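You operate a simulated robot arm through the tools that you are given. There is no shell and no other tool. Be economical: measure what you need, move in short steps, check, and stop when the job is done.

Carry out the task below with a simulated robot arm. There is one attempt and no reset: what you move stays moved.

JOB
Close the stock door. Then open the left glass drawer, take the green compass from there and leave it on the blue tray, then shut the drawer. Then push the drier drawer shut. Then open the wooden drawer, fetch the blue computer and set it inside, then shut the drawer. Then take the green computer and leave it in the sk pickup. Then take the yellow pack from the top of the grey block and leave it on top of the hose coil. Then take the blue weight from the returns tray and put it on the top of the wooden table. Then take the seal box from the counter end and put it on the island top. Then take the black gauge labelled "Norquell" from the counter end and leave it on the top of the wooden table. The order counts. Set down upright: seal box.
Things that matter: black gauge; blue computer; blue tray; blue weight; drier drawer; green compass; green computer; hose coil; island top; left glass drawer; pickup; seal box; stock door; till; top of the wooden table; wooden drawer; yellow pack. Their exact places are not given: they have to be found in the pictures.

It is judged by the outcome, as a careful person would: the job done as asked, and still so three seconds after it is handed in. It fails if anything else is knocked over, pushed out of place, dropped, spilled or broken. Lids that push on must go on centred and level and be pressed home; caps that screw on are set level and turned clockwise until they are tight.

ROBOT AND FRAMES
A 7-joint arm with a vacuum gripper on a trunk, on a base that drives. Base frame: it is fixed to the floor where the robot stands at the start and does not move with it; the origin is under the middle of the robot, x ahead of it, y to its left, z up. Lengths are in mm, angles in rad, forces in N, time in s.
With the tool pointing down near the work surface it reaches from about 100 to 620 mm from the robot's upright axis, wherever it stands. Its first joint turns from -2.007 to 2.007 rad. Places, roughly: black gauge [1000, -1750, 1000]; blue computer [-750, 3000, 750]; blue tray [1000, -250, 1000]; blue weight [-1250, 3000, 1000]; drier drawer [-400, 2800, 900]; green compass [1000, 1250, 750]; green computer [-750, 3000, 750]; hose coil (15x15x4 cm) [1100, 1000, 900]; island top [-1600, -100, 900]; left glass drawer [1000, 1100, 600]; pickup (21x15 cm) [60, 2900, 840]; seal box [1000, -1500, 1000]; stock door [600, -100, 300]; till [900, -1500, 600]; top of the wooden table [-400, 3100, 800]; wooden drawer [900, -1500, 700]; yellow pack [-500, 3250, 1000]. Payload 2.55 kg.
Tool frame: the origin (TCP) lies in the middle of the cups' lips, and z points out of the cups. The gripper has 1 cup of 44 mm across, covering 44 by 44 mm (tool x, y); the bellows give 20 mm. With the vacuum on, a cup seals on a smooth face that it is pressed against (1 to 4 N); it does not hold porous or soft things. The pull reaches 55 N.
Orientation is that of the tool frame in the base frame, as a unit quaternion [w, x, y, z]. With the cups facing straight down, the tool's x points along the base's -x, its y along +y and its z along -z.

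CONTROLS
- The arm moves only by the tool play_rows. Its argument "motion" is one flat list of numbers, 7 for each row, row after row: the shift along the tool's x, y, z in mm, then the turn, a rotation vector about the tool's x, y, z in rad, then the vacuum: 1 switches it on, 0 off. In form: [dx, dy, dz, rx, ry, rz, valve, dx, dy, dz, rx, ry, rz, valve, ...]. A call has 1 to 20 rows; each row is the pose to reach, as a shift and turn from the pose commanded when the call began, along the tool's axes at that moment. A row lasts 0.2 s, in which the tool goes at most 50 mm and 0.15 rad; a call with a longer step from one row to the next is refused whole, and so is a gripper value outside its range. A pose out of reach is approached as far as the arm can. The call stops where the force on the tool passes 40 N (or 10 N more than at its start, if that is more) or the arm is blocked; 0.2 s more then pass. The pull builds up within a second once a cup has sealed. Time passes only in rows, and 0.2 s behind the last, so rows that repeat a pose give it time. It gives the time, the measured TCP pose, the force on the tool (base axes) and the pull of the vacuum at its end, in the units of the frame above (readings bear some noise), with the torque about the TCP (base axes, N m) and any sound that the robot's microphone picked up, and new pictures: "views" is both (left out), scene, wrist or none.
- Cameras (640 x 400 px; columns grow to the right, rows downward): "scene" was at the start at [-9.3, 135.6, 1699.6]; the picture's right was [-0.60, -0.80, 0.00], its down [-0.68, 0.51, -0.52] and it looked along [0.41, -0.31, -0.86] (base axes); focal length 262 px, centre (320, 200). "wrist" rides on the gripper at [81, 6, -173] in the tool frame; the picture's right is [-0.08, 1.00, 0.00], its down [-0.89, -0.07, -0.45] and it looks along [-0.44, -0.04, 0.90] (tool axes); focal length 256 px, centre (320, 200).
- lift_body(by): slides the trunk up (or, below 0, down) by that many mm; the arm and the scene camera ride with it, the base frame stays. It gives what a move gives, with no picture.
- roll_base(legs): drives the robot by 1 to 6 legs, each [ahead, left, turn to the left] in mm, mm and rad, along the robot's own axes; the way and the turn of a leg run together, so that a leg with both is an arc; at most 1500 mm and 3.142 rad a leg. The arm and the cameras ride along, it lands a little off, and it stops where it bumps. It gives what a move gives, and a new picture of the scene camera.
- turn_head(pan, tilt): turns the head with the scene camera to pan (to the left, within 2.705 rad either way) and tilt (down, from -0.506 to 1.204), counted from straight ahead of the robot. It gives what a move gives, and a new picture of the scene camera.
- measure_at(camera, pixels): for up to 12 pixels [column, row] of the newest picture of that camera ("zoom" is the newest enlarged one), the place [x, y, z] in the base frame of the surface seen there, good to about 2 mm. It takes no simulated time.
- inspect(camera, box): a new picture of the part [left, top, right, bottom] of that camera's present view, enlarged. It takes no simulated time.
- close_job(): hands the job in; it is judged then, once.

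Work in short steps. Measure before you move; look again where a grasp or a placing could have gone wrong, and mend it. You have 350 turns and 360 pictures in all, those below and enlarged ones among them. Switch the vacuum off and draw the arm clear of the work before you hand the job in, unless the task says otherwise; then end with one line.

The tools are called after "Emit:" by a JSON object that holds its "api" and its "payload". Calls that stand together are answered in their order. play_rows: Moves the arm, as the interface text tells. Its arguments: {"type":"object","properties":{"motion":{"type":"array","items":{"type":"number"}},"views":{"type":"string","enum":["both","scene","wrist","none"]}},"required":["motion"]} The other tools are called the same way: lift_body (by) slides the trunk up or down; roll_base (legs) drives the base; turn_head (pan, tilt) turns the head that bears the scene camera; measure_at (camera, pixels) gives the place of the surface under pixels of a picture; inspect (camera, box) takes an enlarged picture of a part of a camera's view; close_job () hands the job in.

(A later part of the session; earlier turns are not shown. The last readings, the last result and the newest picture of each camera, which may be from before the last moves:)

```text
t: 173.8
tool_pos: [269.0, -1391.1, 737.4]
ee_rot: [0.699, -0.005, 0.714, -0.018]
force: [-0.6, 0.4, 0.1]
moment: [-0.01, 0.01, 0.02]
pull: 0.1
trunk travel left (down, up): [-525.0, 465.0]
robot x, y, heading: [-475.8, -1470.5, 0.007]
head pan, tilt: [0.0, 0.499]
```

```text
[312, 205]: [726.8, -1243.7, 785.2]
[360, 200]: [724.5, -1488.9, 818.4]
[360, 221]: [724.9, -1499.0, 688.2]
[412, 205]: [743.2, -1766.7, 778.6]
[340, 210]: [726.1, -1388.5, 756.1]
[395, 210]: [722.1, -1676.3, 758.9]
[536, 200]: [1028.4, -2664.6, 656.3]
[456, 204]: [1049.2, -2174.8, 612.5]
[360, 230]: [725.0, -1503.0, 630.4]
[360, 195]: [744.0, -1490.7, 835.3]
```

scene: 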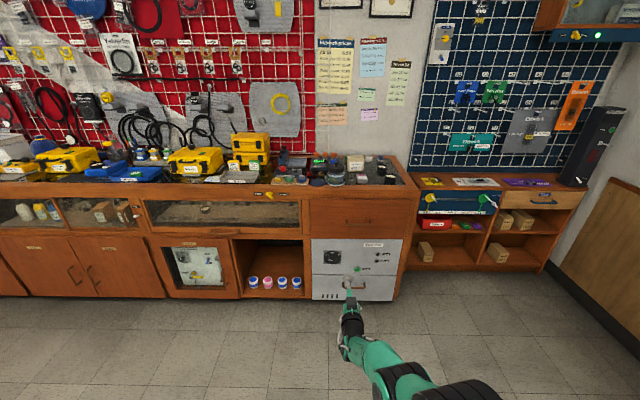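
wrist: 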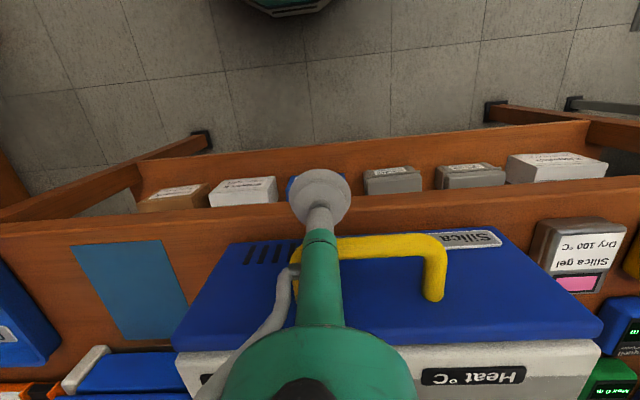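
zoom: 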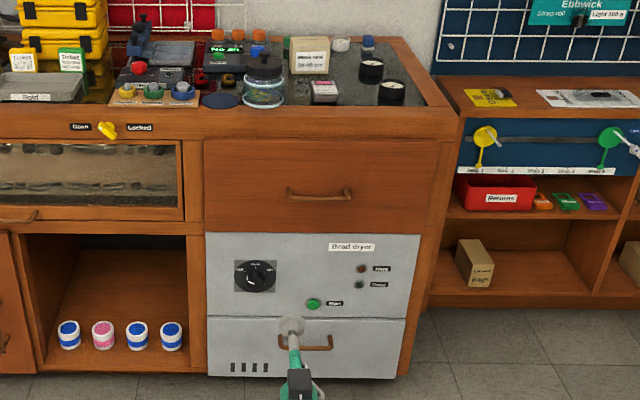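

The wooden drawer sits above the bead dryer: centre y≈-1482, handle at z≈690. I'll suck onto the face above the handle at z≈772.

Emit:
{"api": "lift_body", "payload": {"by": 35}}

Emit:
{"api": "roll_base", "payload": {"legs": [[0, -95, -0.008], [410, 0, 0]]}}

Emit:
{"api": "play_rows", "payload": {"motion": [0, 0, 0, 0, 0, 0, 1], "views": "wrist"}}

```text
t: 174.6
tool_pos: [268.7, -1390.5, 773.1]
ee_rot: [0.7, -0.005, 0.714, -0.018]
force: [0.1, 0.0, 0.2]
moment: [0.02, -0.06, 0.02]
pull: 0.1
trunk travel left (down, up): [-560.0, 430.0]
robot x, y, heading: [-479.0, -1471.3, 0.007]
head pan, tilt: [0.0, 0.499]
```

```text
t: 177.8
tool_pos: [682.7, -1493.2, 772.2]
ee_rot: [0.699, -0.001, 0.714, -0.022]
force: [0.0, -0.3, 0.5]
moment: [-0.04, -0.03, 0.02]
pull: 0.0
trunk travel left (down, up): [-560.0, 430.0]
robot x, y, heading: [-59.0, -1564.1, -0.001]
head pan, tilt: [0.0, 0.499]
```

scene: 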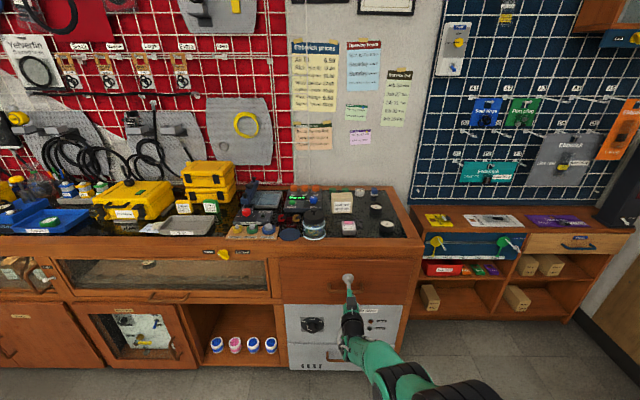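

```text
t: 178.2
tool_pos: [681.3, -1494.4, 772.6]
ee_rot: [0.699, -0.001, 0.715, -0.022]
force: [0.4, 0.0, -0.4]
moment: [-0.02, 0.0, 0.0]
pull: 0.0
trunk travel left (down, up): [-560.0, 430.0]
robot x, y, heading: [-64.5, -1568.8, 0.001]
head pan, tilt: [0.0, 0.499]
```

wrist: 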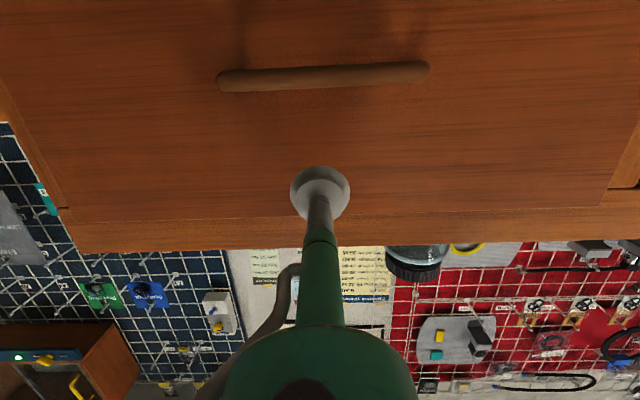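

Aligned above the handle. Press and pull.

Emit:
{"api": "play_rows", "payload": {"motion": [0, 0, 20, 0, 0, 0, 1, 0, 0, 35, 0, 0, 0, 1, 0, 0, 45, 0, 0, 0, 1, 0, 0, 51, 0, 0, 0, 1, 0, 0, 51, 0, 0, 0, 1, 0, 0, 51, 0, 0, 0, 1], "views": "none"}}

Emit:
{"api": "play_rows", "payload": {"motion": [0, 0, -15, 0, 0, 0, 1, 0, 0, -30, 0, 0, 0, 1, 0, 0, -45, 0, 0, 0, 1, 0, 0, -60, 0, 0, 0, 1], "views": "scene"}}

```text
t: 179.6
tool_pos: [729.9, -1495.6, 772.2]
ee_rot: [0.7, -0.001, 0.714, -0.022]
force: [-16.1, -1.0, 4.9]
moment: [0.06, -0.45, 0.6]
pull: 55.2
trunk travel left (down, up): [-560.0, 430.0]
robot x, y, heading: [-68.1, -1564.9, 0.005]
head pan, tilt: [0.0, 0.499]
```

```text
t: 180.6
tool_pos: [672.7, -1495.0, 773.0]
ee_rot: [0.7, 0.0, 0.714, -0.022]
force: [-1.9, -7.4, 3.5]
moment: [-0.29, -0.31, 0.5]
pull: 54.7
trunk travel left (down, up): [-560.0, 430.0]
robot x, y, heading: [-62.7, -1565.8, -0.002]
head pan, tilt: [0.0, 0.499]
```

scene: 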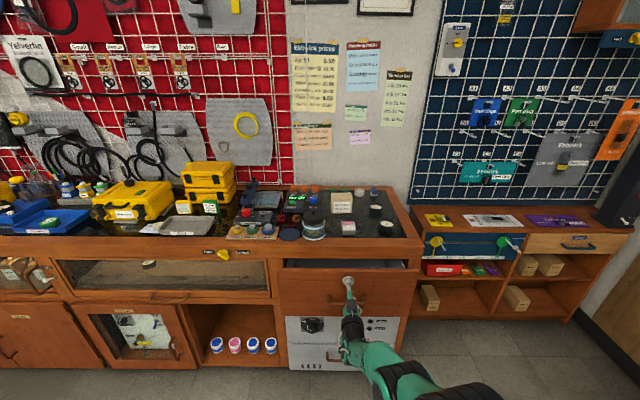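

It opens. Pull further by driving back 200.

Emit:
{"api": "roll_base", "payload": {"legs": [[-200, 0, 0]]}}

Emit:
{"api": "inspect", "payload": {"camera": "scene", "box": [230, 200, 450, 350]}}

```text
t: 182.2
tool_pos: [473.7, -1492.8, 771.9]
ee_rot: [0.699, -0.001, 0.714, -0.023]
force: [1.0, 9.6, 1.1]
moment: [0.42, -0.2, 0.19]
pull: 55.0
trunk travel left (down, up): [-560.0, 430.0]
robot x, y, heading: [-262.6, -1566.7, 0.002]
head pan, tilt: [0.0, 0.499]
```

scene: 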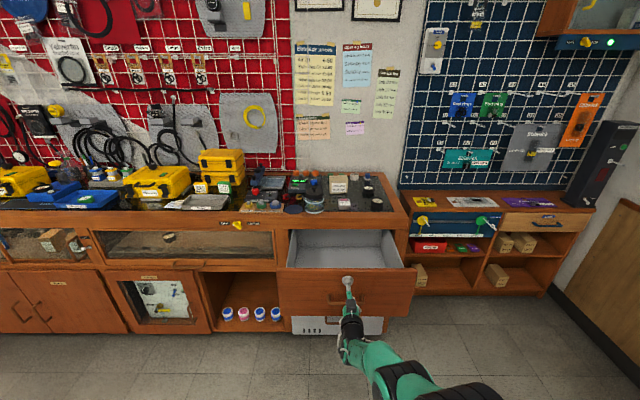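

```text
2.67 times, centred on (340, 275) of scene
```

zoom: 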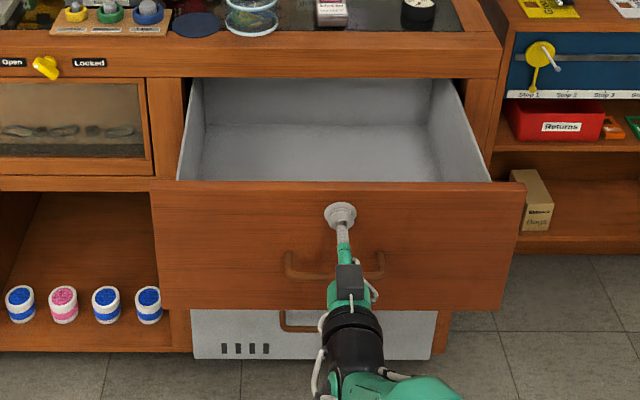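

Open and empty. Measure the inside, then release and back off.

Emit:
{"api": "measure_at", "payload": {"camera": "zoom", "pixels": [[320, 150], [210, 160], [460, 170], [320, 188], [320, 110]]}}

Emit:
{"api": "play_rows", "payload": {"motion": [0, 0, 0, 0, 0, 0, 0, 0, 0, 0, 0, 0, 0, 0, 0, 0, 0, 0, 0, 0, 0, 0, 0, -10, 0, 0, 0, 0, 0, 0, -30, 0, 0, 0, 0], "views": "none"}}

Emit:
{"api": "roll_base", "payload": {"legs": [[-200, 0, 0]]}}

Emit:
{"api": "lift_body", "payload": {"by": 335}}

Emit:
{"api": "play_rows", "payload": {"motion": [0, 0, -10, 0, 0.14, 0, 0, 0, 0, -30, 0, 0.28, 0, 0, 0, 0, -60, 0, 0.42, 0, 0, 0, 0, -90, 0, 0.56, 0, 0, 0, 0, -120, 0, 0.7, 0, 0, 0, 0, -150, 0, 0.84, 0, 0, 0, 0, -180, 0, 0.98, 0, 0, 0, 0, -210, 0, 1.12, 0, 0, 0, 0, -240, 0, 1.26, 0, 0, 0, 0, -250, 0, 1.4, 0, 0, 0, 0, -250, 0, 1.5, 0, 0, 0, 0, -250, 0, 1.59, 0, 0, 0, 0, -250, 0, 1.59, 0, 0], "views": "none"}}

```text
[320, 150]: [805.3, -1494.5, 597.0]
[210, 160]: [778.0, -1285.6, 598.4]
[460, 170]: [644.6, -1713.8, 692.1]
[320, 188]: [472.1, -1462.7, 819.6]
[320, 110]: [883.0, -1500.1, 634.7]
```

```text
t: 183.4
tool_pos: [457.7, -1491.3, 773.3]
ee_rot: [0.699, -0.001, 0.715, -0.021]
force: [-0.8, 0.6, 0.8]
moment: [-0.01, 0.0, -0.03]
pull: 0.1
out of reach, approached as far as the arm can: row 5
trunk travel left (down, up): [-560.0, 430.0]
robot x, y, heading: [-263.6, -1563.9, -0.003]
head pan, tilt: [0.0, 0.499]
```

```text
t: 185.0
tool_pos: [259.8, -1491.8, 773.5]
ee_rot: [0.699, -0.002, 0.715, -0.022]
force: [-0.7, 1.3, 0.1]
moment: [0.01, 0.0, 0.01]
pull: 0.2
trunk travel left (down, up): [-560.0, 430.0]
robot x, y, heading: [-461.4, -1566.6, -0.007]
head pan, tilt: [0.0, 0.499]
```

scene: 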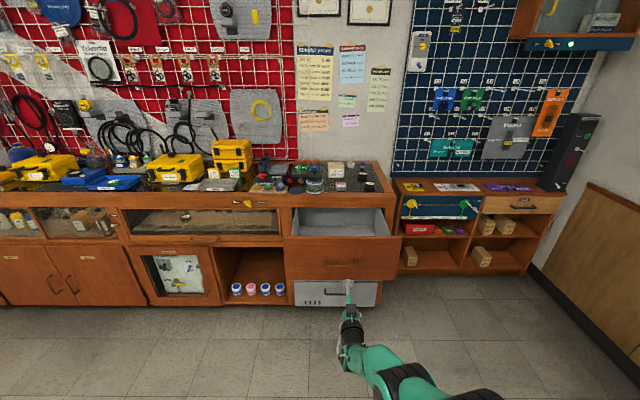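

```text
t: 188.3
tool_pos: [259.4, -1491.0, 1108.5]
ee_rot: [0.699, 0.0, 0.715, -0.022]
force: [-0.1, 0.1, 0.5]
moment: [0.01, -0.01, 0.01]
pull: 0.0
trunk travel left (down, up): [-895.0, 95.0]
robot x, y, heading: [-462.0, -1559.1, -0.01]
head pan, tilt: [0.0, 0.499]
```

```text
t: 191.1
tool_pos: [9.7, -1483.9, 1114.5]
ee_rot: [-0.021, 0.016, 1.0, -0.017]
force: [0.5, -0.8, 0.5]
moment: [0.0, -0.02, 0.01]
pull: 0.1
trunk travel left (down, up): [-895.0, 95.0]
robot x, y, heading: [-462.3, -1563.4, -0.002]
head pan, tilt: [0.0, 0.499]
```

Now drive to the table for the blue computer.

Emit:
{"api": "roll_base", "payload": {"legs": [[0, 0, 1.573], [1500, 0, 0], [1500, 0, 0], [700, 120, 0]]}}

Emit:
{"api": "play_rows", "payload": {"motion": [0, 0, 0, -0.034, -0.042, 0, 0], "views": "none"}}

```text
t: 213.1
tool_pos: [-686.4, 2656.3, 1114.2]
ee_rot: [-0.003, -0.702, 0.712, -0.025]
force: [-0.4, -0.2, 0.8]
moment: [-0.01, -0.02, -0.02]
pull: 0.0
trunk travel left (down, up): [-895.0, 95.0]
robot x, y, heading: [-598.8, 2188.3, 1.585]
head pan, tilt: [0.0, 0.499]
```

scene: 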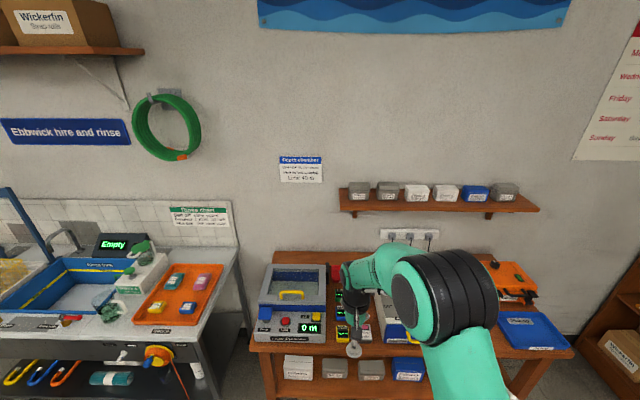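

```text
t: 213.5
tool_pos: [-685.7, 2654.8, 1114.6]
ee_rot: [0.0, -0.703, 0.712, 0.001]
force: [0.6, 1.1, 0.6]
moment: [0.03, 0.0, 0.01]
pull: 0.0
trunk travel left (down, up): [-895.0, 95.0]
robot x, y, heading: [-602.1, 2188.3, 1.585]
head pan, tilt: [0.0, 0.499]
```

Tool exactly vertical. Drive 185 ahead and look with the wrist.

Emit:
{"api": "roll_base", "payload": {"legs": [[185, 0, -0.015]]}}

Emit:
{"api": "play_rows", "payload": {"motion": [-40, 0, 10, 0, 0, 0, 0, -80, 0, 20, 0, 0, 0, 0, -100, 0, 30, 0, 0, 0, 0], "views": "wrist"}}

```text
t: 215.0
tool_pos: [-681.2, 2840.6, 1114.2]
ee_rot: [-0.001, -0.697, 0.717, 0.002]
force: [0.8, -0.4, 0.5]
moment: [-0.01, -0.02, 0.01]
pull: 0.1
trunk travel left (down, up): [-895.0, 95.0]
robot x, y, heading: [-595.4, 2368.9, 1.568]
head pan, tilt: [0.0, 0.499]
```

scene: 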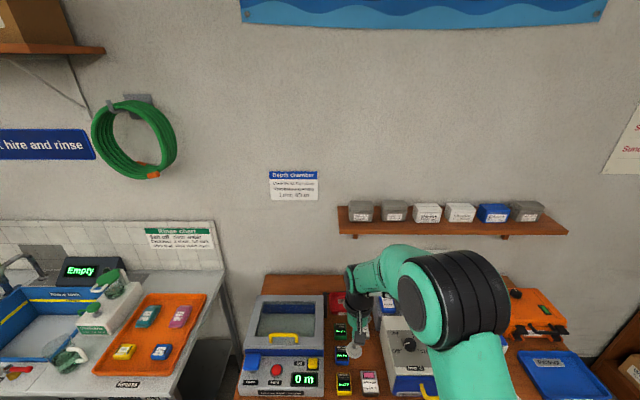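

```text
t: 215.8
tool_pos: [-678.1, 2940.6, 1084.4]
ee_rot: [-0.001, -0.697, 0.717, 0.001]
force: [-0.5, -0.3, -0.2]
moment: [0.03, -0.01, -0.01]
pull: 0.0
trunk travel left (down, up): [-895.0, 95.0]
robot x, y, heading: [-597.9, 2370.7, 1.571]
head pan, tilt: [0.0, 0.499]
```

wrist: 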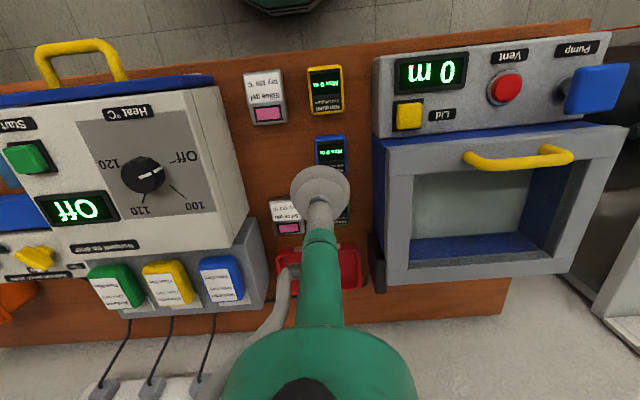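

Blue computer is at ~(331,155). Zoom and measure its edges.

Emit:
{"api": "inspect", "payload": {"camera": "wrist", "box": [280, 50, 400, 240]}}

Emit:
{"api": "measure_at", "payload": {"camera": "wrist", "pixels": [[317, 140], [344, 140], [330, 138], [330, 155], [318, 165], [344, 165], [326, 90], [310, 70], [341, 70], [311, 112], [341, 112], [348, 200]]}}

```text
2.11 times, centred on (340, 145) of wrist
```

zoom: 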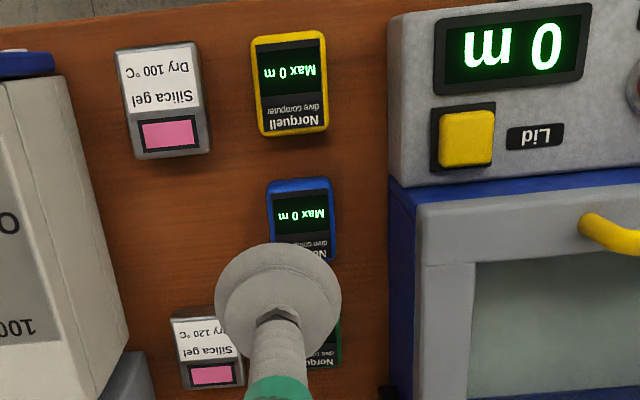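

```text
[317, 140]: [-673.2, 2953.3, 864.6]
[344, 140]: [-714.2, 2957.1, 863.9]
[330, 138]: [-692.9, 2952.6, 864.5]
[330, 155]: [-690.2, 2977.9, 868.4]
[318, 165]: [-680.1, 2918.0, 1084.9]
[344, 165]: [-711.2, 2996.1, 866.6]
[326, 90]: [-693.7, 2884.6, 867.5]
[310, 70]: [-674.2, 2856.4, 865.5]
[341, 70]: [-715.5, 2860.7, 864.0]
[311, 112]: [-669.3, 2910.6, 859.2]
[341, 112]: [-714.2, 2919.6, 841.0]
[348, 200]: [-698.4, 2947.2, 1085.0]
```

Blue computer centre ≈ (-694, 2977), top z≈868, ~47 mm wide. Move over it and lower.

Emit:
{"api": "play_rows", "payload": {"motion": [-37, 16.6, 0, 0, 0, 0, 0, -37, 16.6, 0, 0, 0, 0, 0], "views": "none"}}

Emit:
{"api": "lift_body", "payload": {"by": -192}}

Emit:
{"api": "play_rows", "payload": {"motion": [0, 0, 0, 0, 0, 0, 0], "views": "wrist"}}

```text
t: 216.4
tool_pos: [-693.0, 2972.7, 1083.5]
ee_rot: [0.0, -0.697, 0.717, 0.001]
force: [0.4, 0.3, 0.1]
moment: [0.02, 0.03, -0.01]
pull: 0.1
out of reach, approached as far as the arm can: row 1, 2
trunk travel left (down, up): [-895.0, 95.0]
robot x, y, heading: [-599.5, 2368.4, 1.569]
head pan, tilt: [0.0, 0.499]
```

```text
t: 218.5
tool_pos: [-692.1, 2974.8, 889.5]
ee_rot: [0.001, -0.697, 0.717, 0.001]
force: [0.2, -1.0, -1.2]
moment: [0.03, 0.02, 0.03]
pull: 0.0
trunk travel left (down, up): [-703.0, 287.0]
robot x, y, heading: [-599.3, 2372.6, 1.571]
head pan, tilt: [0.0, 0.499]
```

```text
t: 218.9
tool_pos: [-691.8, 2974.7, 889.4]
ee_rot: [0.0, -0.697, 0.717, 0.001]
force: [0.3, -0.4, -0.9]
moment: [0.01, 0.02, -0.03]
pull: 0.1
trunk travel left (down, up): [-703.0, 287.0]
robot x, y, heading: [-598.3, 2366.8, 1.57]
head pan, tilt: [0.0, 0.499]
```

wrist: 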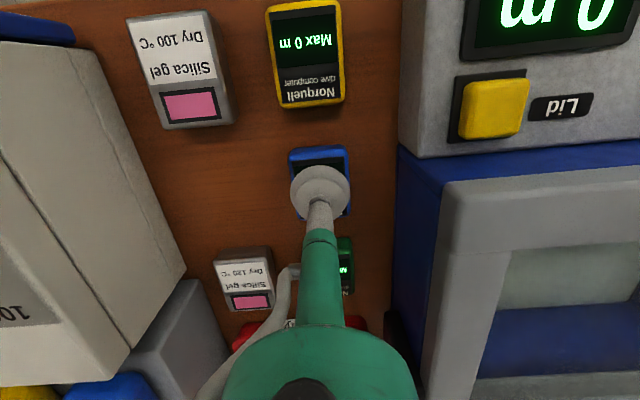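

Check alignment: measure the visible far edge of the blue computer.

Emit:
{"api": "measure_at", "payload": {"camera": "wrist", "pixels": [[291, 155], [318, 152], [346, 152], [318, 160], [276, 60], [342, 60], [305, 8], [306, 103]]}}

```text
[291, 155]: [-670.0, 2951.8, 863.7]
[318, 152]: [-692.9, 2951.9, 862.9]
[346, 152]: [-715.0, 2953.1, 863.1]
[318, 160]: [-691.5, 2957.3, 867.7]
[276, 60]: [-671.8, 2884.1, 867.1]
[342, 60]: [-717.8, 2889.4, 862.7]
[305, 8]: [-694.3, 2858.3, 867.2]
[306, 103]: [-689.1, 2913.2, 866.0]
```

Aligned (centre ≈ -693, 2980). Press down with vacuum.

Emit:
{"api": "play_rows", "payload": {"motion": [-3, 1, 12, 0, 0, 0, 1, -3, 1, 20, 0, 0, 0, 1, -3, 1, 25, 0, 0, 0, 1, -3, 1, 28, 0, 0, 0, 1, -3, 1, 28, 0, 0, 0, 1], "views": "none"}}

```text
t: 220.1
tool_pos: [-693.3, 2977.8, 864.5]
ee_rot: [0.002, -0.697, 0.717, 0.003]
force: [0.8, -4.3, 17.3]
moment: [-0.25, -0.13, -0.03]
pull: 54.9
trunk travel left (down, up): [-703.0, 287.0]
robot x, y, heading: [-597.0, 2367.9, 1.568]
head pan, tilt: [0.0, 0.499]
```

Sealed. Lift and raise the trunk.

Emit:
{"api": "play_rows", "payload": {"motion": [0, 0, -10, 0, 0, 0, 1, 0, 0, -30, 0, 0, 0, 1], "views": "none"}}

Emit:
{"api": "lift_body", "payload": {"by": 215}}

Emit:
{"api": "play_rows", "payload": {"motion": [40, 0, 0, 0, 0, 0, 1, 80, 0, 0, 0, 0, 0, 1, 100, 0, 0, 0, 0, 0, 1], "views": "wrist"}}

```text
t: 220.7
tool_pos: [-692.7, 2973.2, 888.3]
ee_rot: [-0.001, -0.697, 0.717, 0.001]
force: [-0.1, 0.7, -1.0]
moment: [-0.01, -0.01, 0.02]
pull: 54.9
trunk travel left (down, up): [-703.0, 287.0]
robot x, y, heading: [-601.5, 2368.6, 1.572]
head pan, tilt: [0.0, 0.499]
```

```text
t: 223.0
tool_pos: [-693.7, 2975.1, 1104.2]
ee_rot: [0.0, -0.697, 0.717, 0.001]
force: [0.7, -0.3, -1.3]
moment: [0.0, 0.01, 0.0]
pull: 55.1
trunk travel left (down, up): [-918.0, 72.0]
robot x, y, heading: [-599.9, 2367.2, 1.57]
head pan, tilt: [0.0, 0.499]
```

```text
t: 223.8
tool_pos: [-695.7, 2874.7, 1105.8]
ee_rot: [0.001, -0.697, 0.717, 0.002]
force: [0.2, -1.0, -0.5]
moment: [-0.01, -0.01, -0.01]
pull: 53.9
trunk travel left (down, up): [-918.0, 72.0]
robot x, y, heading: [-600.2, 2364.4, 1.567]
head pan, tilt: [0.0, 0.499]
```

wrist: 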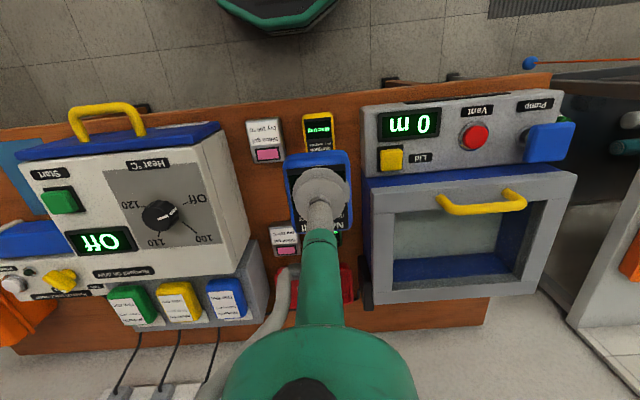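

Held securely. Drive back to the wooden drawer.

Emit:
{"api": "roll_base", "payload": {"legs": [[-1500, 0, 0], [-1500, 0, 0], [-900, 0, 0], [0, 0, -1.568], [250, 0, 0]]}}

```text
t: 247.7
tool_pos: [210.5, -1369.1, 1105.6]
ee_rot: [0.001, -0.002, 1.0, 0.001]
force: [0.0, -0.7, -0.9]
moment: [0.0, 0.07, 0.01]
pull: 55.1
trunk travel left (down, up): [-918.0, 72.0]
robot x, y, heading: [-291.2, -1483.3, 0.031]
head pan, tilt: [0.0, 0.499]
```

scene: 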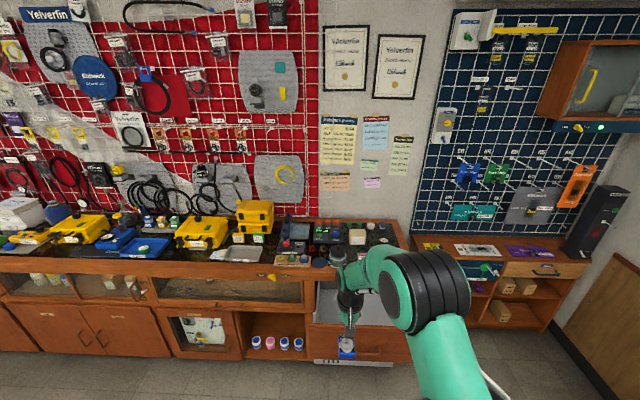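

Align: straighten, right 95, forward 340.

Emit:
{"api": "roll_base", "payload": {"legs": [[0, 0, -0.031], [0, -95, 0], [340, 0, 0]]}}

Emit:
{"api": "turn_head", "payload": {"pan": 0.0, "tilt": 0.9}}

Emit:
{"api": "play_rows", "payload": {"motion": [-20, 0, 0, 0, 0, 0, 1, -40, 0, 0, 0, 0, 0, 1], "views": "wrist"}}

```text
t: 251.0
tool_pos: [552.7, -1480.7, 1103.9]
ee_rot: [0.001, 0.013, 1.0, 0.001]
force: [0.6, -0.2, -1.0]
moment: [-0.02, 0.01, -0.01]
pull: 55.2
trunk travel left (down, up): [-918.0, 72.0]
robot x, y, heading: [45.3, -1579.6, 0.002]
head pan, tilt: [0.0, 0.499]
```

scene: 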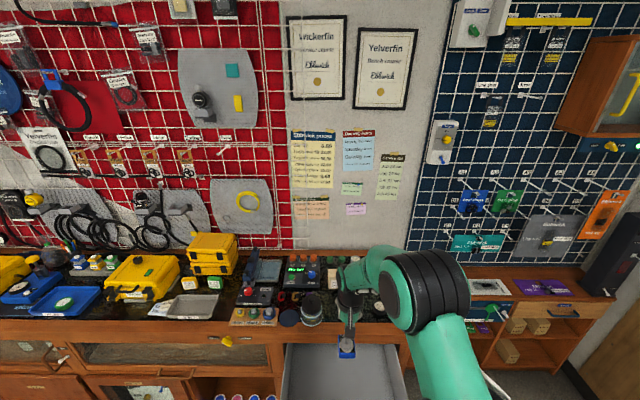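

```text
t: 251.9
tool_pos: [551.5, -1480.1, 1105.2]
ee_rot: [0.002, 0.012, 1.0, 0.0]
force: [-0.7, 0.3, -1.6]
moment: [-0.01, 0.03, -0.02]
pull: 54.7
trunk travel left (down, up): [-918.0, 72.0]
robot x, y, heading: [47.5, -1577.6, 0.006]
head pan, tilt: [0.0, 0.901]
```

scene: 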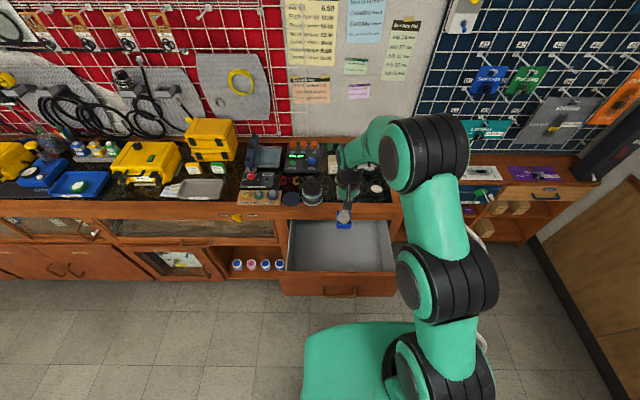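

```text
t: 252.5
tool_pos: [593.5, -1480.6, 1103.2]
ee_rot: [0.001, 0.012, 1.0, 0.001]
force: [0.8, -0.1, -1.3]
moment: [0.01, 0.05, 0.0]
pull: 54.7
trunk travel left (down, up): [-918.0, 72.0]
robot x, y, heading: [46.4, -1575.0, -0.003]
head pan, tilt: [0.0, 0.901]
```

wrist: 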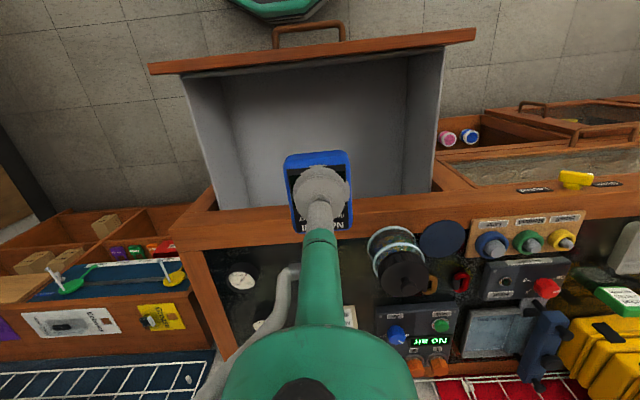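

Measure the drawer interior.

Emit:
{"api": "measure_at", "payload": {"camera": "wrist", "pixels": [[320, 110], [320, 80], [240, 120], [400, 110], [320, 140], [320, 55], [300, 235]]}}

```text
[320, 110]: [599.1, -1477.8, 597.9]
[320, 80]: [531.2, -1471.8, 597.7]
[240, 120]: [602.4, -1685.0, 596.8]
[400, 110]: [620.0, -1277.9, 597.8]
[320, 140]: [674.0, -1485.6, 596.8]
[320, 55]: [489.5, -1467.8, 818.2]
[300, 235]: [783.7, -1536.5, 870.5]
```

Floor z≈597. I shift to x≈632 so the wrist camera clears the drawer front, then lower.

Emit:
{"api": "roll_base", "payload": {"legs": [[38, 0, 0]]}}

Emit:
{"api": "lift_body", "payload": {"by": -300}}

Emit:
{"api": "play_rows", "payload": {"motion": [0, 0, 0, 0, 0, 0, 1], "views": "both"}}

```text
t: 253.4
tool_pos: [628.3, -1479.3, 1103.0]
ee_rot: [0.001, 0.012, 1.0, 0.001]
force: [0.2, 0.2, -1.1]
moment: [-0.03, 0.01, -0.01]
pull: 54.7
trunk travel left (down, up): [-918.0, 72.0]
robot x, y, heading: [84.0, -1578.5, 0.002]
head pan, tilt: [0.0, 0.901]
```

scene: 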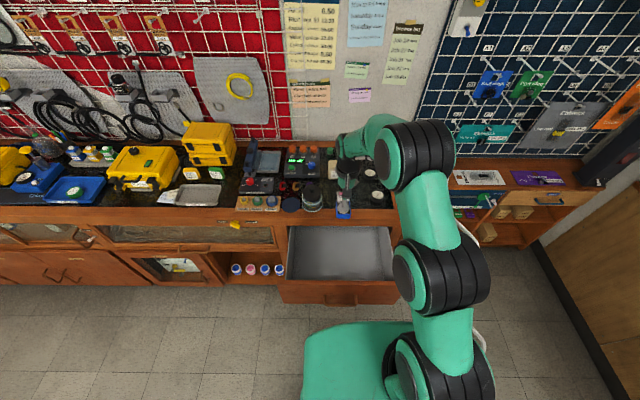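

```text
t: 256.4
tool_pos: [629.3, -1479.8, 803.7]
ee_rot: [0.001, 0.012, 1.0, 0.001]
force: [-0.7, -0.6, -0.9]
moment: [-0.02, 0.0, 0.0]
pull: 54.6
trunk travel left (down, up): [-618.0, 372.0]
robot x, y, heading: [87.8, -1577.5, 0.005]
head pan, tilt: [0.0, 0.901]
```

```text
t: 256.8
tool_pos: [630.0, -1479.3, 803.7]
ee_rot: [0.0, 0.012, 1.0, 0.002]
force: [0.1, 0.5, -1.0]
moment: [-0.01, 0.01, -0.02]
pull: 54.3
trunk travel left (down, up): [-618.0, 372.0]
robot x, y, heading: [84.7, -1578.7, 0.003]
head pan, tilt: [0.0, 0.901]
```

scene: 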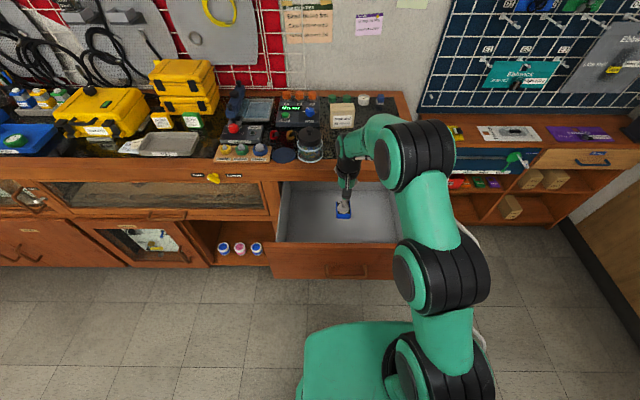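
wrist: 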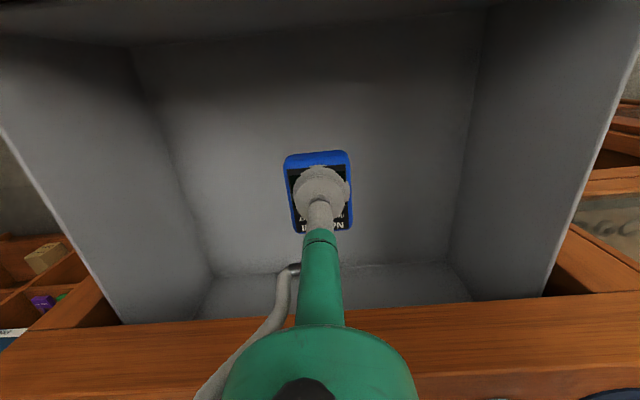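

Check the clearance of the wrist links from the counter before lowering further.

Emit:
{"api": "measure_at", "payload": {"camera": "scene", "pixels": [[347, 170], [345, 148], [360, 130], [375, 125], [352, 140], [385, 150]]}}

```text
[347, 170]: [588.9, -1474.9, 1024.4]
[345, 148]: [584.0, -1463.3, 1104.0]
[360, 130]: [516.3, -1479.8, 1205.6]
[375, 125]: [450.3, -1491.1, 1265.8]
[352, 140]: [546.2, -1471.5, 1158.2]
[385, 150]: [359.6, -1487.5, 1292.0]
```

Clear. Lower to z≈635, then by arm to contact.

Emit:
{"api": "lift_body", "payload": {"by": -170}}

Emit:
{"api": "play_rows", "payload": {"motion": [0, 0, 5, 0, 0, 0, 1, 0, 0, 9, 0, 0, 0, 1, 0, 0, 12, 0, 0, 0, 1, 0, 0, 14, 0, 0, 0, 1], "views": "none"}}

```text
t: 258.7
tool_pos: [630.2, -1480.2, 634.6]
ee_rot: [0.001, 0.012, 1.0, 0.0]
force: [0.3, -0.2, -1.5]
moment: [-0.02, 0.0, 0.03]
pull: 54.7
trunk travel left (down, up): [-448.0, 542.0]
robot x, y, heading: [86.7, -1576.1, 0.003]
head pan, tilt: [0.0, 0.901]
```

```text
t: 259.7
tool_pos: [631.5, -1480.0, 622.2]
ee_rot: [0.004, 0.013, 1.0, 0.001]
force: [-1.0, 0.5, 10.0]
moment: [-0.1, 0.18, -0.02]
pull: 54.7
trunk travel left (down, up): [-448.0, 542.0]
robot x, y, heading: [86.4, -1577.9, 0.011]
head pan, tilt: [0.0, 0.901]
```

Contact at 10 N. Release and rise.

Emit:
{"api": "play_rows", "payload": {"motion": [0, 0, 0, 0, 0, 0, 0, 0, 0, 0, 0, 0, 0, 0, 0, 0, 0, 0, 0, 0, 0, 0, 0, -4, 0, 0, 0, 0, 0, 0, -15, 0, 0, 0, 0, 0, 0, -30, 0, 0, 0, 0], "views": "wrist"}}

Emit:
{"api": "lift_body", "payload": {"by": 390}}

```text
t: 261.1
tool_pos: [628.9, -1479.8, 650.1]
ee_rot: [0.002, 0.012, 1.0, 0.001]
force: [-0.3, -0.1, 0.6]
moment: [-0.04, -0.02, 0.0]
pull: 0.2
trunk travel left (down, up): [-448.0, 542.0]
robot x, y, heading: [85.1, -1579.7, 0.001]
head pan, tilt: [0.0, 0.901]
```

wrist: 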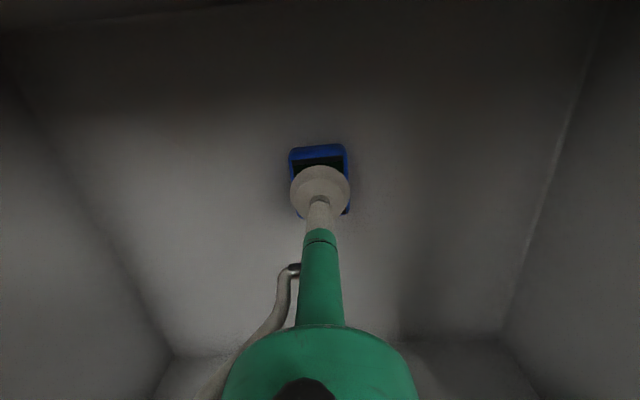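

```text
t: 264.8
tool_pos: [629.6, -1479.6, 1040.3]
ee_rot: [0.001, 0.012, 1.0, 0.001]
force: [0.1, 0.4, 0.6]
moment: [0.0, -0.04, 0.04]
pull: 0.0
trunk travel left (down, up): [-838.0, 152.0]
robot x, y, heading: [87.4, -1577.0, 0.002]
head pan, tilt: [0.0, 0.901]
```

Now back off, level the tool, and lower to push the drawer shut.

Emit:
{"api": "roll_base", "payload": {"legs": [[-520, 0, 0]]}}

Emit:
{"api": "play_rows", "payload": {"motion": [-25, 0, 0, 0, -0.12, 0, 0, -50, 0, 0, 0, -0.25, 0, 0, -75, 0, 0, 0, -0.38, 0, 0, -100, 0, 0, 0, -0.51, 0, 0, -125, 0, 0, 0, -0.64, 0, 0, -150, 0, 0, 0, -0.77, 0, 0, -170, 0, 0, 0, -0.9, 0, 0, -185, 0, 0, 0, -1.03, 0, 0, -195, 0, 0, 0, -1.16, 0, 0, -200, 0, 0, 0, -1.3, 0, 0, -200, 0, 0, 0, -1.44, 0, 0, -200, 0, 0, 0, -1.56, 0, 0, -200, 0, 0, 0, -1.57, 0, 0], "views": "none"}}

Emit:
{"api": "lift_body", "payload": {"by": -290}}

Emit:
{"api": "turn_head", "payload": {"pan": 0.0, "tilt": 0.6}}

```text
t: 267.9
tool_pos: [100.2, -1482.4, 1040.2]
ee_rot: [0.001, 0.014, 1.0, 0.0]
force: [0.3, -0.1, 0.0]
moment: [0.01, -0.05, 0.02]
pull: 0.1
trunk travel left (down, up): [-838.0, 152.0]
robot x, y, heading: [-445.9, -1575.8, -0.007]
head pan, tilt: [0.0, 0.901]
```

scene: 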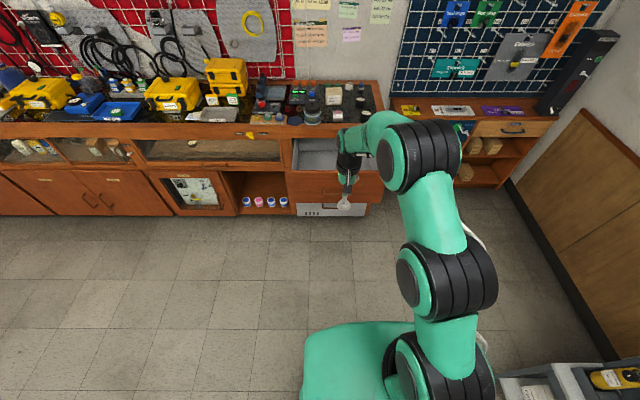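

```text
t: 270.7
tool_pos: [299.6, -1489.4, 1041.8]
ee_rot: [0.708, 0.011, 0.706, -0.01]
force: [1.0, 0.5, -0.5]
moment: [0.0, -0.01, 0.01]
pull: 0.0
trunk travel left (down, up): [-838.0, 152.0]
robot x, y, heading: [-442.8, -1576.8, -0.006]
head pan, tilt: [0.0, 0.901]
```

```text
t: 273.6
tool_pos: [301.0, -1488.9, 751.3]
ee_rot: [0.708, 0.013, 0.706, -0.011]
force: [0.0, 1.1, -0.1]
moment: [0.03, -0.02, -0.01]
pull: 0.0
trunk travel left (down, up): [-548.0, 442.0]
robot x, y, heading: [-443.5, -1579.2, -0.004]
head pan, tilt: [0.0, 0.901]
```

```text
t: 274.4
tool_pos: [300.2, -1488.6, 750.7]
ee_rot: [0.708, 0.011, 0.706, -0.009]
force: [-0.9, -0.6, 0.1]
moment: [-0.03, 0.0, 0.02]
pull: 0.1
trunk travel left (down, up): [-548.0, 442.0]
robot x, y, heading: [-443.6, -1579.4, -0.001]
head pan, tilt: [0.0, 0.6]
```

scene: 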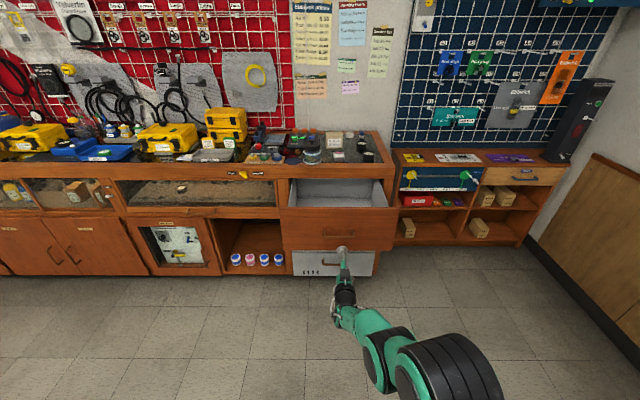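

Push: drive 345 forward, then finish with the arm.

Emit:
{"api": "roll_base", "payload": {"legs": [[345, 0, 0]]}}

Emit:
{"api": "play_rows", "payload": {"motion": [0, 0, 25, 0, 0, 0, 0, 0, 0, 50, 0, 0, 0, 0, 0, 0, 70, 0, 0, 0, 0, 0, 0, 85, 0, 0, 0, 0, 0, 0, 96, 0, 0, 0, 0, 0, 0, 104, 0, 0, 0, 0], "views": "scene"}}

```text
t: 276.7
tool_pos: [644.9, -1488.8, 751.6]
ee_rot: [0.707, 0.011, 0.707, -0.01]
force: [-0.6, 0.5, -0.3]
moment: [-0.02, -0.04, -0.01]
pull: 0.0
trunk travel left (down, up): [-548.0, 442.0]
robot x, y, heading: [-97.7, -1579.2, -0.003]
head pan, tilt: [0.0, 0.6]
```

scene: 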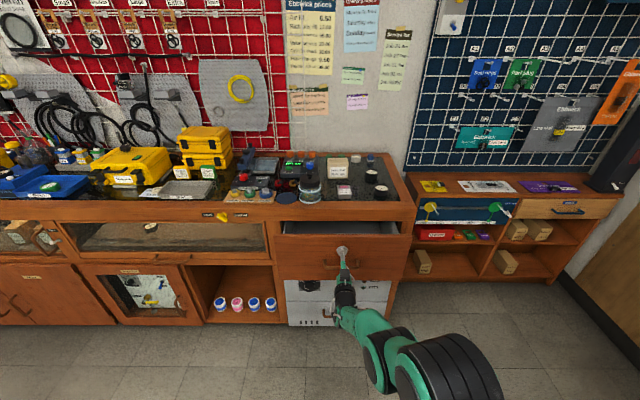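

```text
t: 278.1
tool_pos: [746.8, -1493.9, 751.3]
ee_rot: [0.707, 0.011, 0.707, -0.01]
force: [-5.8, 1.0, 0.5]
moment: [-0.04, -0.01, -0.03]
pull: 0.0
trunk travel left (down, up): [-548.0, 442.0]
robot x, y, heading: [-98.1, -1579.0, -0.004]
head pan, tilt: [0.0, 0.6]
```

scene: 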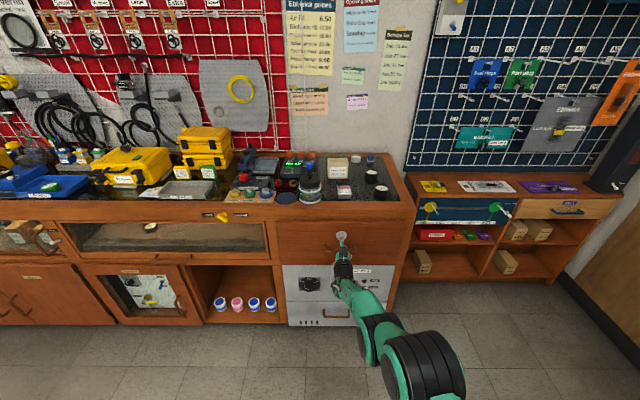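

Push a touch more to be sure it is fully shut.

Emit:
{"api": "play_rows", "payload": {"motion": [0, 0, 6, 0, 0, 0, 0, 0, 0, 10, 0, 0, 0, 0, 0, 0, 10, 0, 0, 0, 0], "views": "none"}}

Emit:
{"api": "measure_at", "payload": {"camera": "scene", "pixels": [[290, 240], [390, 240], [290, 258], [308, 230]]}}

```text
t: 278.6
tool_pos: [748.7, -1492.8, 751.8]
ee_rot: [0.708, 0.012, 0.706, -0.011]
force: [-27.6, -1.9, 10.4]
moment: [-0.04, 0.43, 0.12]
pull: 0.0
trunk travel left (down, up): [-548.0, 442.0]
robot x, y, heading: [-104.6, -1580.0, -0.002]
head pan, tilt: [0.0, 0.6]
stopped in row 2: the force on the tool passed its limit at 45 N (the readings are from after the stop); the commanded pose is now the measured one
```

```text
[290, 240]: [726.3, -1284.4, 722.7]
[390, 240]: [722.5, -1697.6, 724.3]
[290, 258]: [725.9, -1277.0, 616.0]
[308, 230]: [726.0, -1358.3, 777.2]
```

Wooden drawer shut. Now back off, turn the tool down and return to the table for the green computer.

Emit:
{"api": "play_rows", "payload": {"motion": [0, 0, -30, 0, 0, 0, 0, 0, 0, -60, 0, 0, 0, 0], "views": "none"}}

Emit:
{"api": "roll_base", "payload": {"legs": [[-450, 0, 0]]}}

Emit:
{"api": "lift_body", "payload": {"by": 360}}

Emit:
{"api": "play_rows", "payload": {"motion": [0, 0, -10, 0, 0.14, 0, 0, 0, 0, -30, 0, 0.28, 0, 0, 0, 0, -60, 0, 0.42, 0, 0, 0, 0, -90, 0, 0.56, 0, 0, 0, 0, -120, 0, 0.7, 0, 0, 0, 0, -150, 0, 0.84, 0, 0, 0, 0, -180, 0, 0.98, 0, 0, 0, 0, -200, 0, 1.12, 0, 0, 0, 0, -200, 0, 1.26, 0, 0, 0, 0, -200, 0, 1.4, 0, 0, 0, 0, -200, 0, 1.5, 0, 0, 0, 0, -200, 0, 1.57, 0, 0, 0, 0, -200, 0, 1.57, 0, 0], "views": "none"}}

Emit:
{"api": "roll_base", "payload": {"legs": [[0, 0, 1.573], [1500, 0, 0], [1500, 0, 0], [840, 0, 0]]}}

```text
t: 279.2
tool_pos: [691.6, -1491.9, 744.4]
ee_rot: [0.706, 0.011, 0.708, -0.01]
force: [-0.8, -0.5, -0.9]
moment: [0.02, 0.0, 0.0]
pull: 0.0
trunk travel left (down, up): [-548.0, 442.0]
robot x, y, heading: [-100.8, -1583.0, -0.004]
head pan, tilt: [0.0, 0.6]
```

```text
t: 281.9
tool_pos: [233.4, -1490.0, 746.3]
ee_rot: [0.705, 0.01, 0.709, -0.009]
force: [0.0, -0.4, 0.3]
moment: [0.0, 0.06, 0.01]
pull: 0.0
trunk travel left (down, up): [-548.0, 442.0]
robot x, y, heading: [-562.7, -1575.8, -0.006]
head pan, tilt: [0.0, 0.6]
```

scene: 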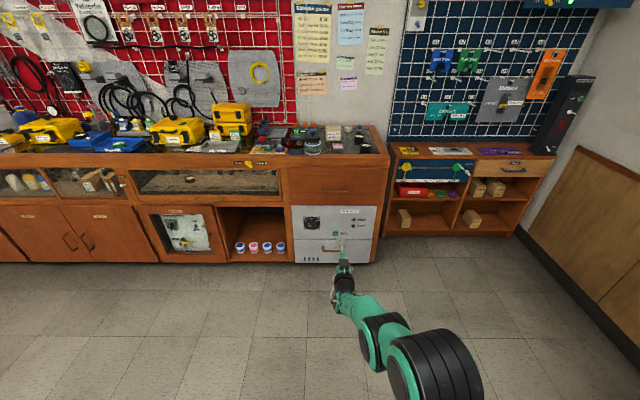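

```text
t: 285.4
tool_pos: [232.6, -1488.4, 1104.7]
ee_rot: [0.706, 0.01, 0.708, -0.01]
force: [0.1, -0.6, -0.4]
moment: [0.0, -0.01, -0.01]
pull: 0.0
trunk travel left (down, up): [-908.0, 82.0]
robot x, y, heading: [-560.5, -1579.2, -0.001]
head pan, tilt: [0.0, 0.6]
```

```text
t: 288.2
tool_pos: [32.9, -1484.1, 1105.6]
ee_rot: [-0.002, 0.015, 1.0, 0.001]
force: [0.2, 0.4, 0.8]
moment: [0.0, -0.01, 0.01]
pull: 0.0
trunk travel left (down, up): [-908.0, 82.0]
robot x, y, heading: [-561.0, -1575.4, 0.001]
head pan, tilt: [0.0, 0.6]
```

```text
t: 310.4
tool_pos: [-750.0, 2809.4, 1105.4]
ee_rot: [-0.001, -0.706, 0.708, 0.0]
force: [-0.6, 0.1, 1.0]
moment: [-0.01, 0.02, 0.0]
pull: 0.0
trunk travel left (down, up): [-908.0, 82.0]
robot x, y, heading: [-640.9, 2215.7, 1.591]
head pan, tilt: [0.0, 0.6]
```

scene: 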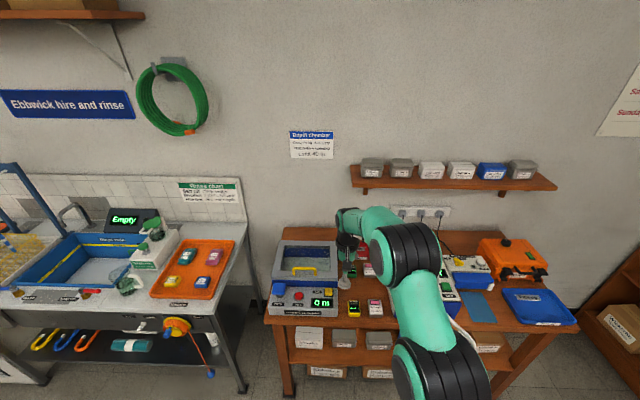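

The green computer is at (-693, 3075). I check the robot base's front extent via the wrist view before driving closer to the table.

Emit:
{"api": "play_rows", "payload": {"motion": [0, 0, 0, 0, 0, 0, 0], "views": "wrist"}}

```text
t: 310.9
tool_pos: [-751.1, 2808.1, 1107.4]
ee_rot: [0.0, -0.706, 0.708, -0.001]
force: [-0.2, 0.0, 0.0]
moment: [0.01, 0.04, 0.03]
pull: 0.0
trunk travel left (down, up): [-908.0, 82.0]
robot x, y, heading: [-638.6, 2218.5, 1.593]
head pan, tilt: [0.0, 0.6]
```

wrist: 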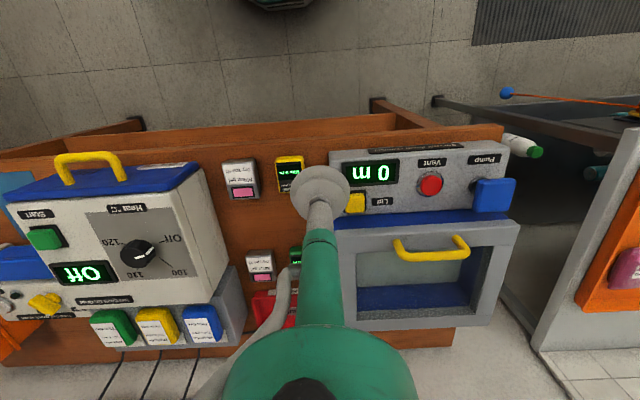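

Emit:
{"api": "measure_at", "payload": {"camera": "wrist", "pixels": [[285, 8], [280, 3], [250, 3], [310, 3], [290, 126], [340, 121], [298, 255], [290, 15]]}}

```text
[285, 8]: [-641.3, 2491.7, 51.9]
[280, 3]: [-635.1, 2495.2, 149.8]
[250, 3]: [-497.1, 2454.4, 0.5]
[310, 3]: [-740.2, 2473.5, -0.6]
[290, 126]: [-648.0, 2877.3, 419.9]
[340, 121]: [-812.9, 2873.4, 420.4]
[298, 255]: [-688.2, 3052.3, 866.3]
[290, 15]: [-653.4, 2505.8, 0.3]
```

Base front reaches 280 ahead, so I can go to y≈2490. Align with the green computer.

Emit:
{"api": "roll_base", "payload": {"legs": [[0, 0, -0.022], [0, -45, 0], [255, 0, 0]]}}

Emit:
{"api": "play_rows", "payload": {"motion": [0, 0, 20, 0, 0, 0, 0], "views": "wrist"}}

```text
t: 313.6
tool_pos: [-690.2, 3067.1, 1106.7]
ee_rot: [-0.002, -0.697, 0.717, -0.001]
force: [-0.8, -0.2, 0.3]
moment: [-0.03, 0.0, 0.03]
pull: 0.2
trunk travel left (down, up): [-908.0, 82.0]
robot x, y, heading: [-595.6, 2475.9, 1.571]
head pan, tilt: [0.0, 0.6]
```

scene: 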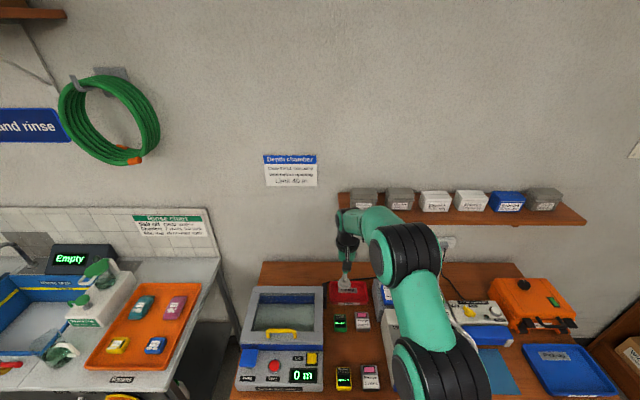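

```text
t: 314.0
tool_pos: [-689.0, 3067.3, 1085.4]
ee_rot: [-0.001, -0.697, 0.717, -0.001]
force: [0.0, 0.8, -0.3]
moment: [0.01, 0.02, -0.03]
pull: 0.1
trunk travel left (down, up): [-908.0, 82.0]
robot x, y, heading: [-598.6, 2471.2, 1.57]
head pan, tilt: [0.0, 0.6]
```

wrist: 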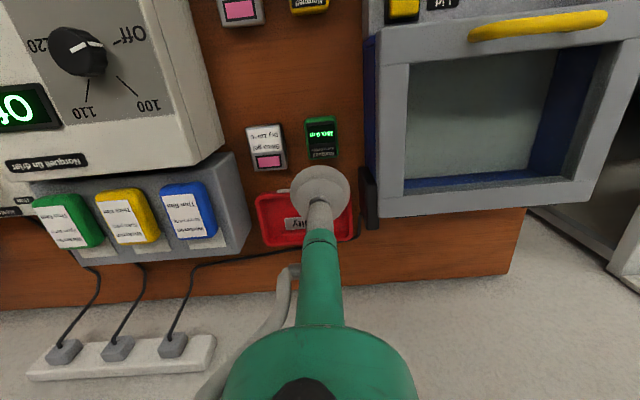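

Measure the green computer at (321,138).

Emit:
{"api": "measure_at", "payload": {"camera": "wrist", "pixels": [[307, 138], [337, 138], [321, 122], [321, 138], [321, 155], [322, 118], [128, 215], [90, 220], [185, 210]]}}

```text
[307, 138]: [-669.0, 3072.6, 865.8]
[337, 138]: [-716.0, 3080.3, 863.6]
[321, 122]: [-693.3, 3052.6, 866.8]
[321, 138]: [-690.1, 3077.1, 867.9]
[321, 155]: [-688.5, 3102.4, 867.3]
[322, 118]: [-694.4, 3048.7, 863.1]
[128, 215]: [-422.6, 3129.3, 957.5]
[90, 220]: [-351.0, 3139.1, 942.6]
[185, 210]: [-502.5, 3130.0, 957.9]
```

Centre (-692.5, 3076). Move over and lower.

Emit:
{"api": "play_rows", "payload": {"motion": [-9, 3.5, 0, 0, 0, 0, 0, -9, 3.5, 0, 0, 0, 0, 0], "views": "none"}}

Emit:
{"api": "lift_body", "payload": {"by": -195}}

Emit:
{"api": "play_rows", "payload": {"motion": [0, 0, 0, 0, 0, 0, 1], "views": "wrist"}}

```text
t: 314.6
tool_pos: [-693.4, 3075.1, 1086.7]
ee_rot: [-0.002, -0.697, 0.717, -0.002]
force: [0.7, 0.2, 0.1]
moment: [-0.03, 0.01, -0.02]
pull: 0.0
trunk travel left (down, up): [-908.0, 82.0]
robot x, y, heading: [-595.9, 2471.1, 1.568]
head pan, tilt: [0.0, 0.6]
```

```text
t: 316.7
tool_pos: [-693.1, 3076.0, 890.4]
ee_rot: [-0.001, -0.697, 0.717, 0.0]
force: [-0.5, 0.0, -0.4]
moment: [-0.01, 0.03, 0.0]
pull: 0.0
trunk travel left (down, up): [-713.0, 277.0]
robot x, y, heading: [-597.8, 2471.8, 1.564]
head pan, tilt: [0.0, 0.6]
```

```text
t: 317.1
tool_pos: [-693.3, 3075.5, 892.6]
ee_rot: [-0.001, -0.697, 0.717, -0.002]
force: [0.7, 0.8, 0.0]
moment: [0.02, -0.01, 0.0]
pull: 0.0
trunk travel left (down, up): [-713.0, 277.0]
robot x, y, heading: [-594.1, 2472.3, 1.57]
head pan, tilt: [0.0, 0.6]
```

wrist: 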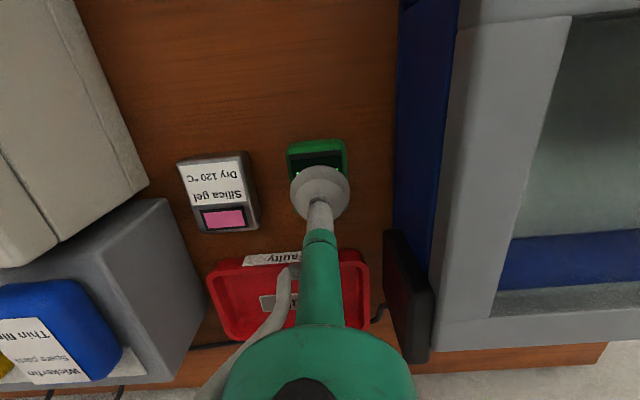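

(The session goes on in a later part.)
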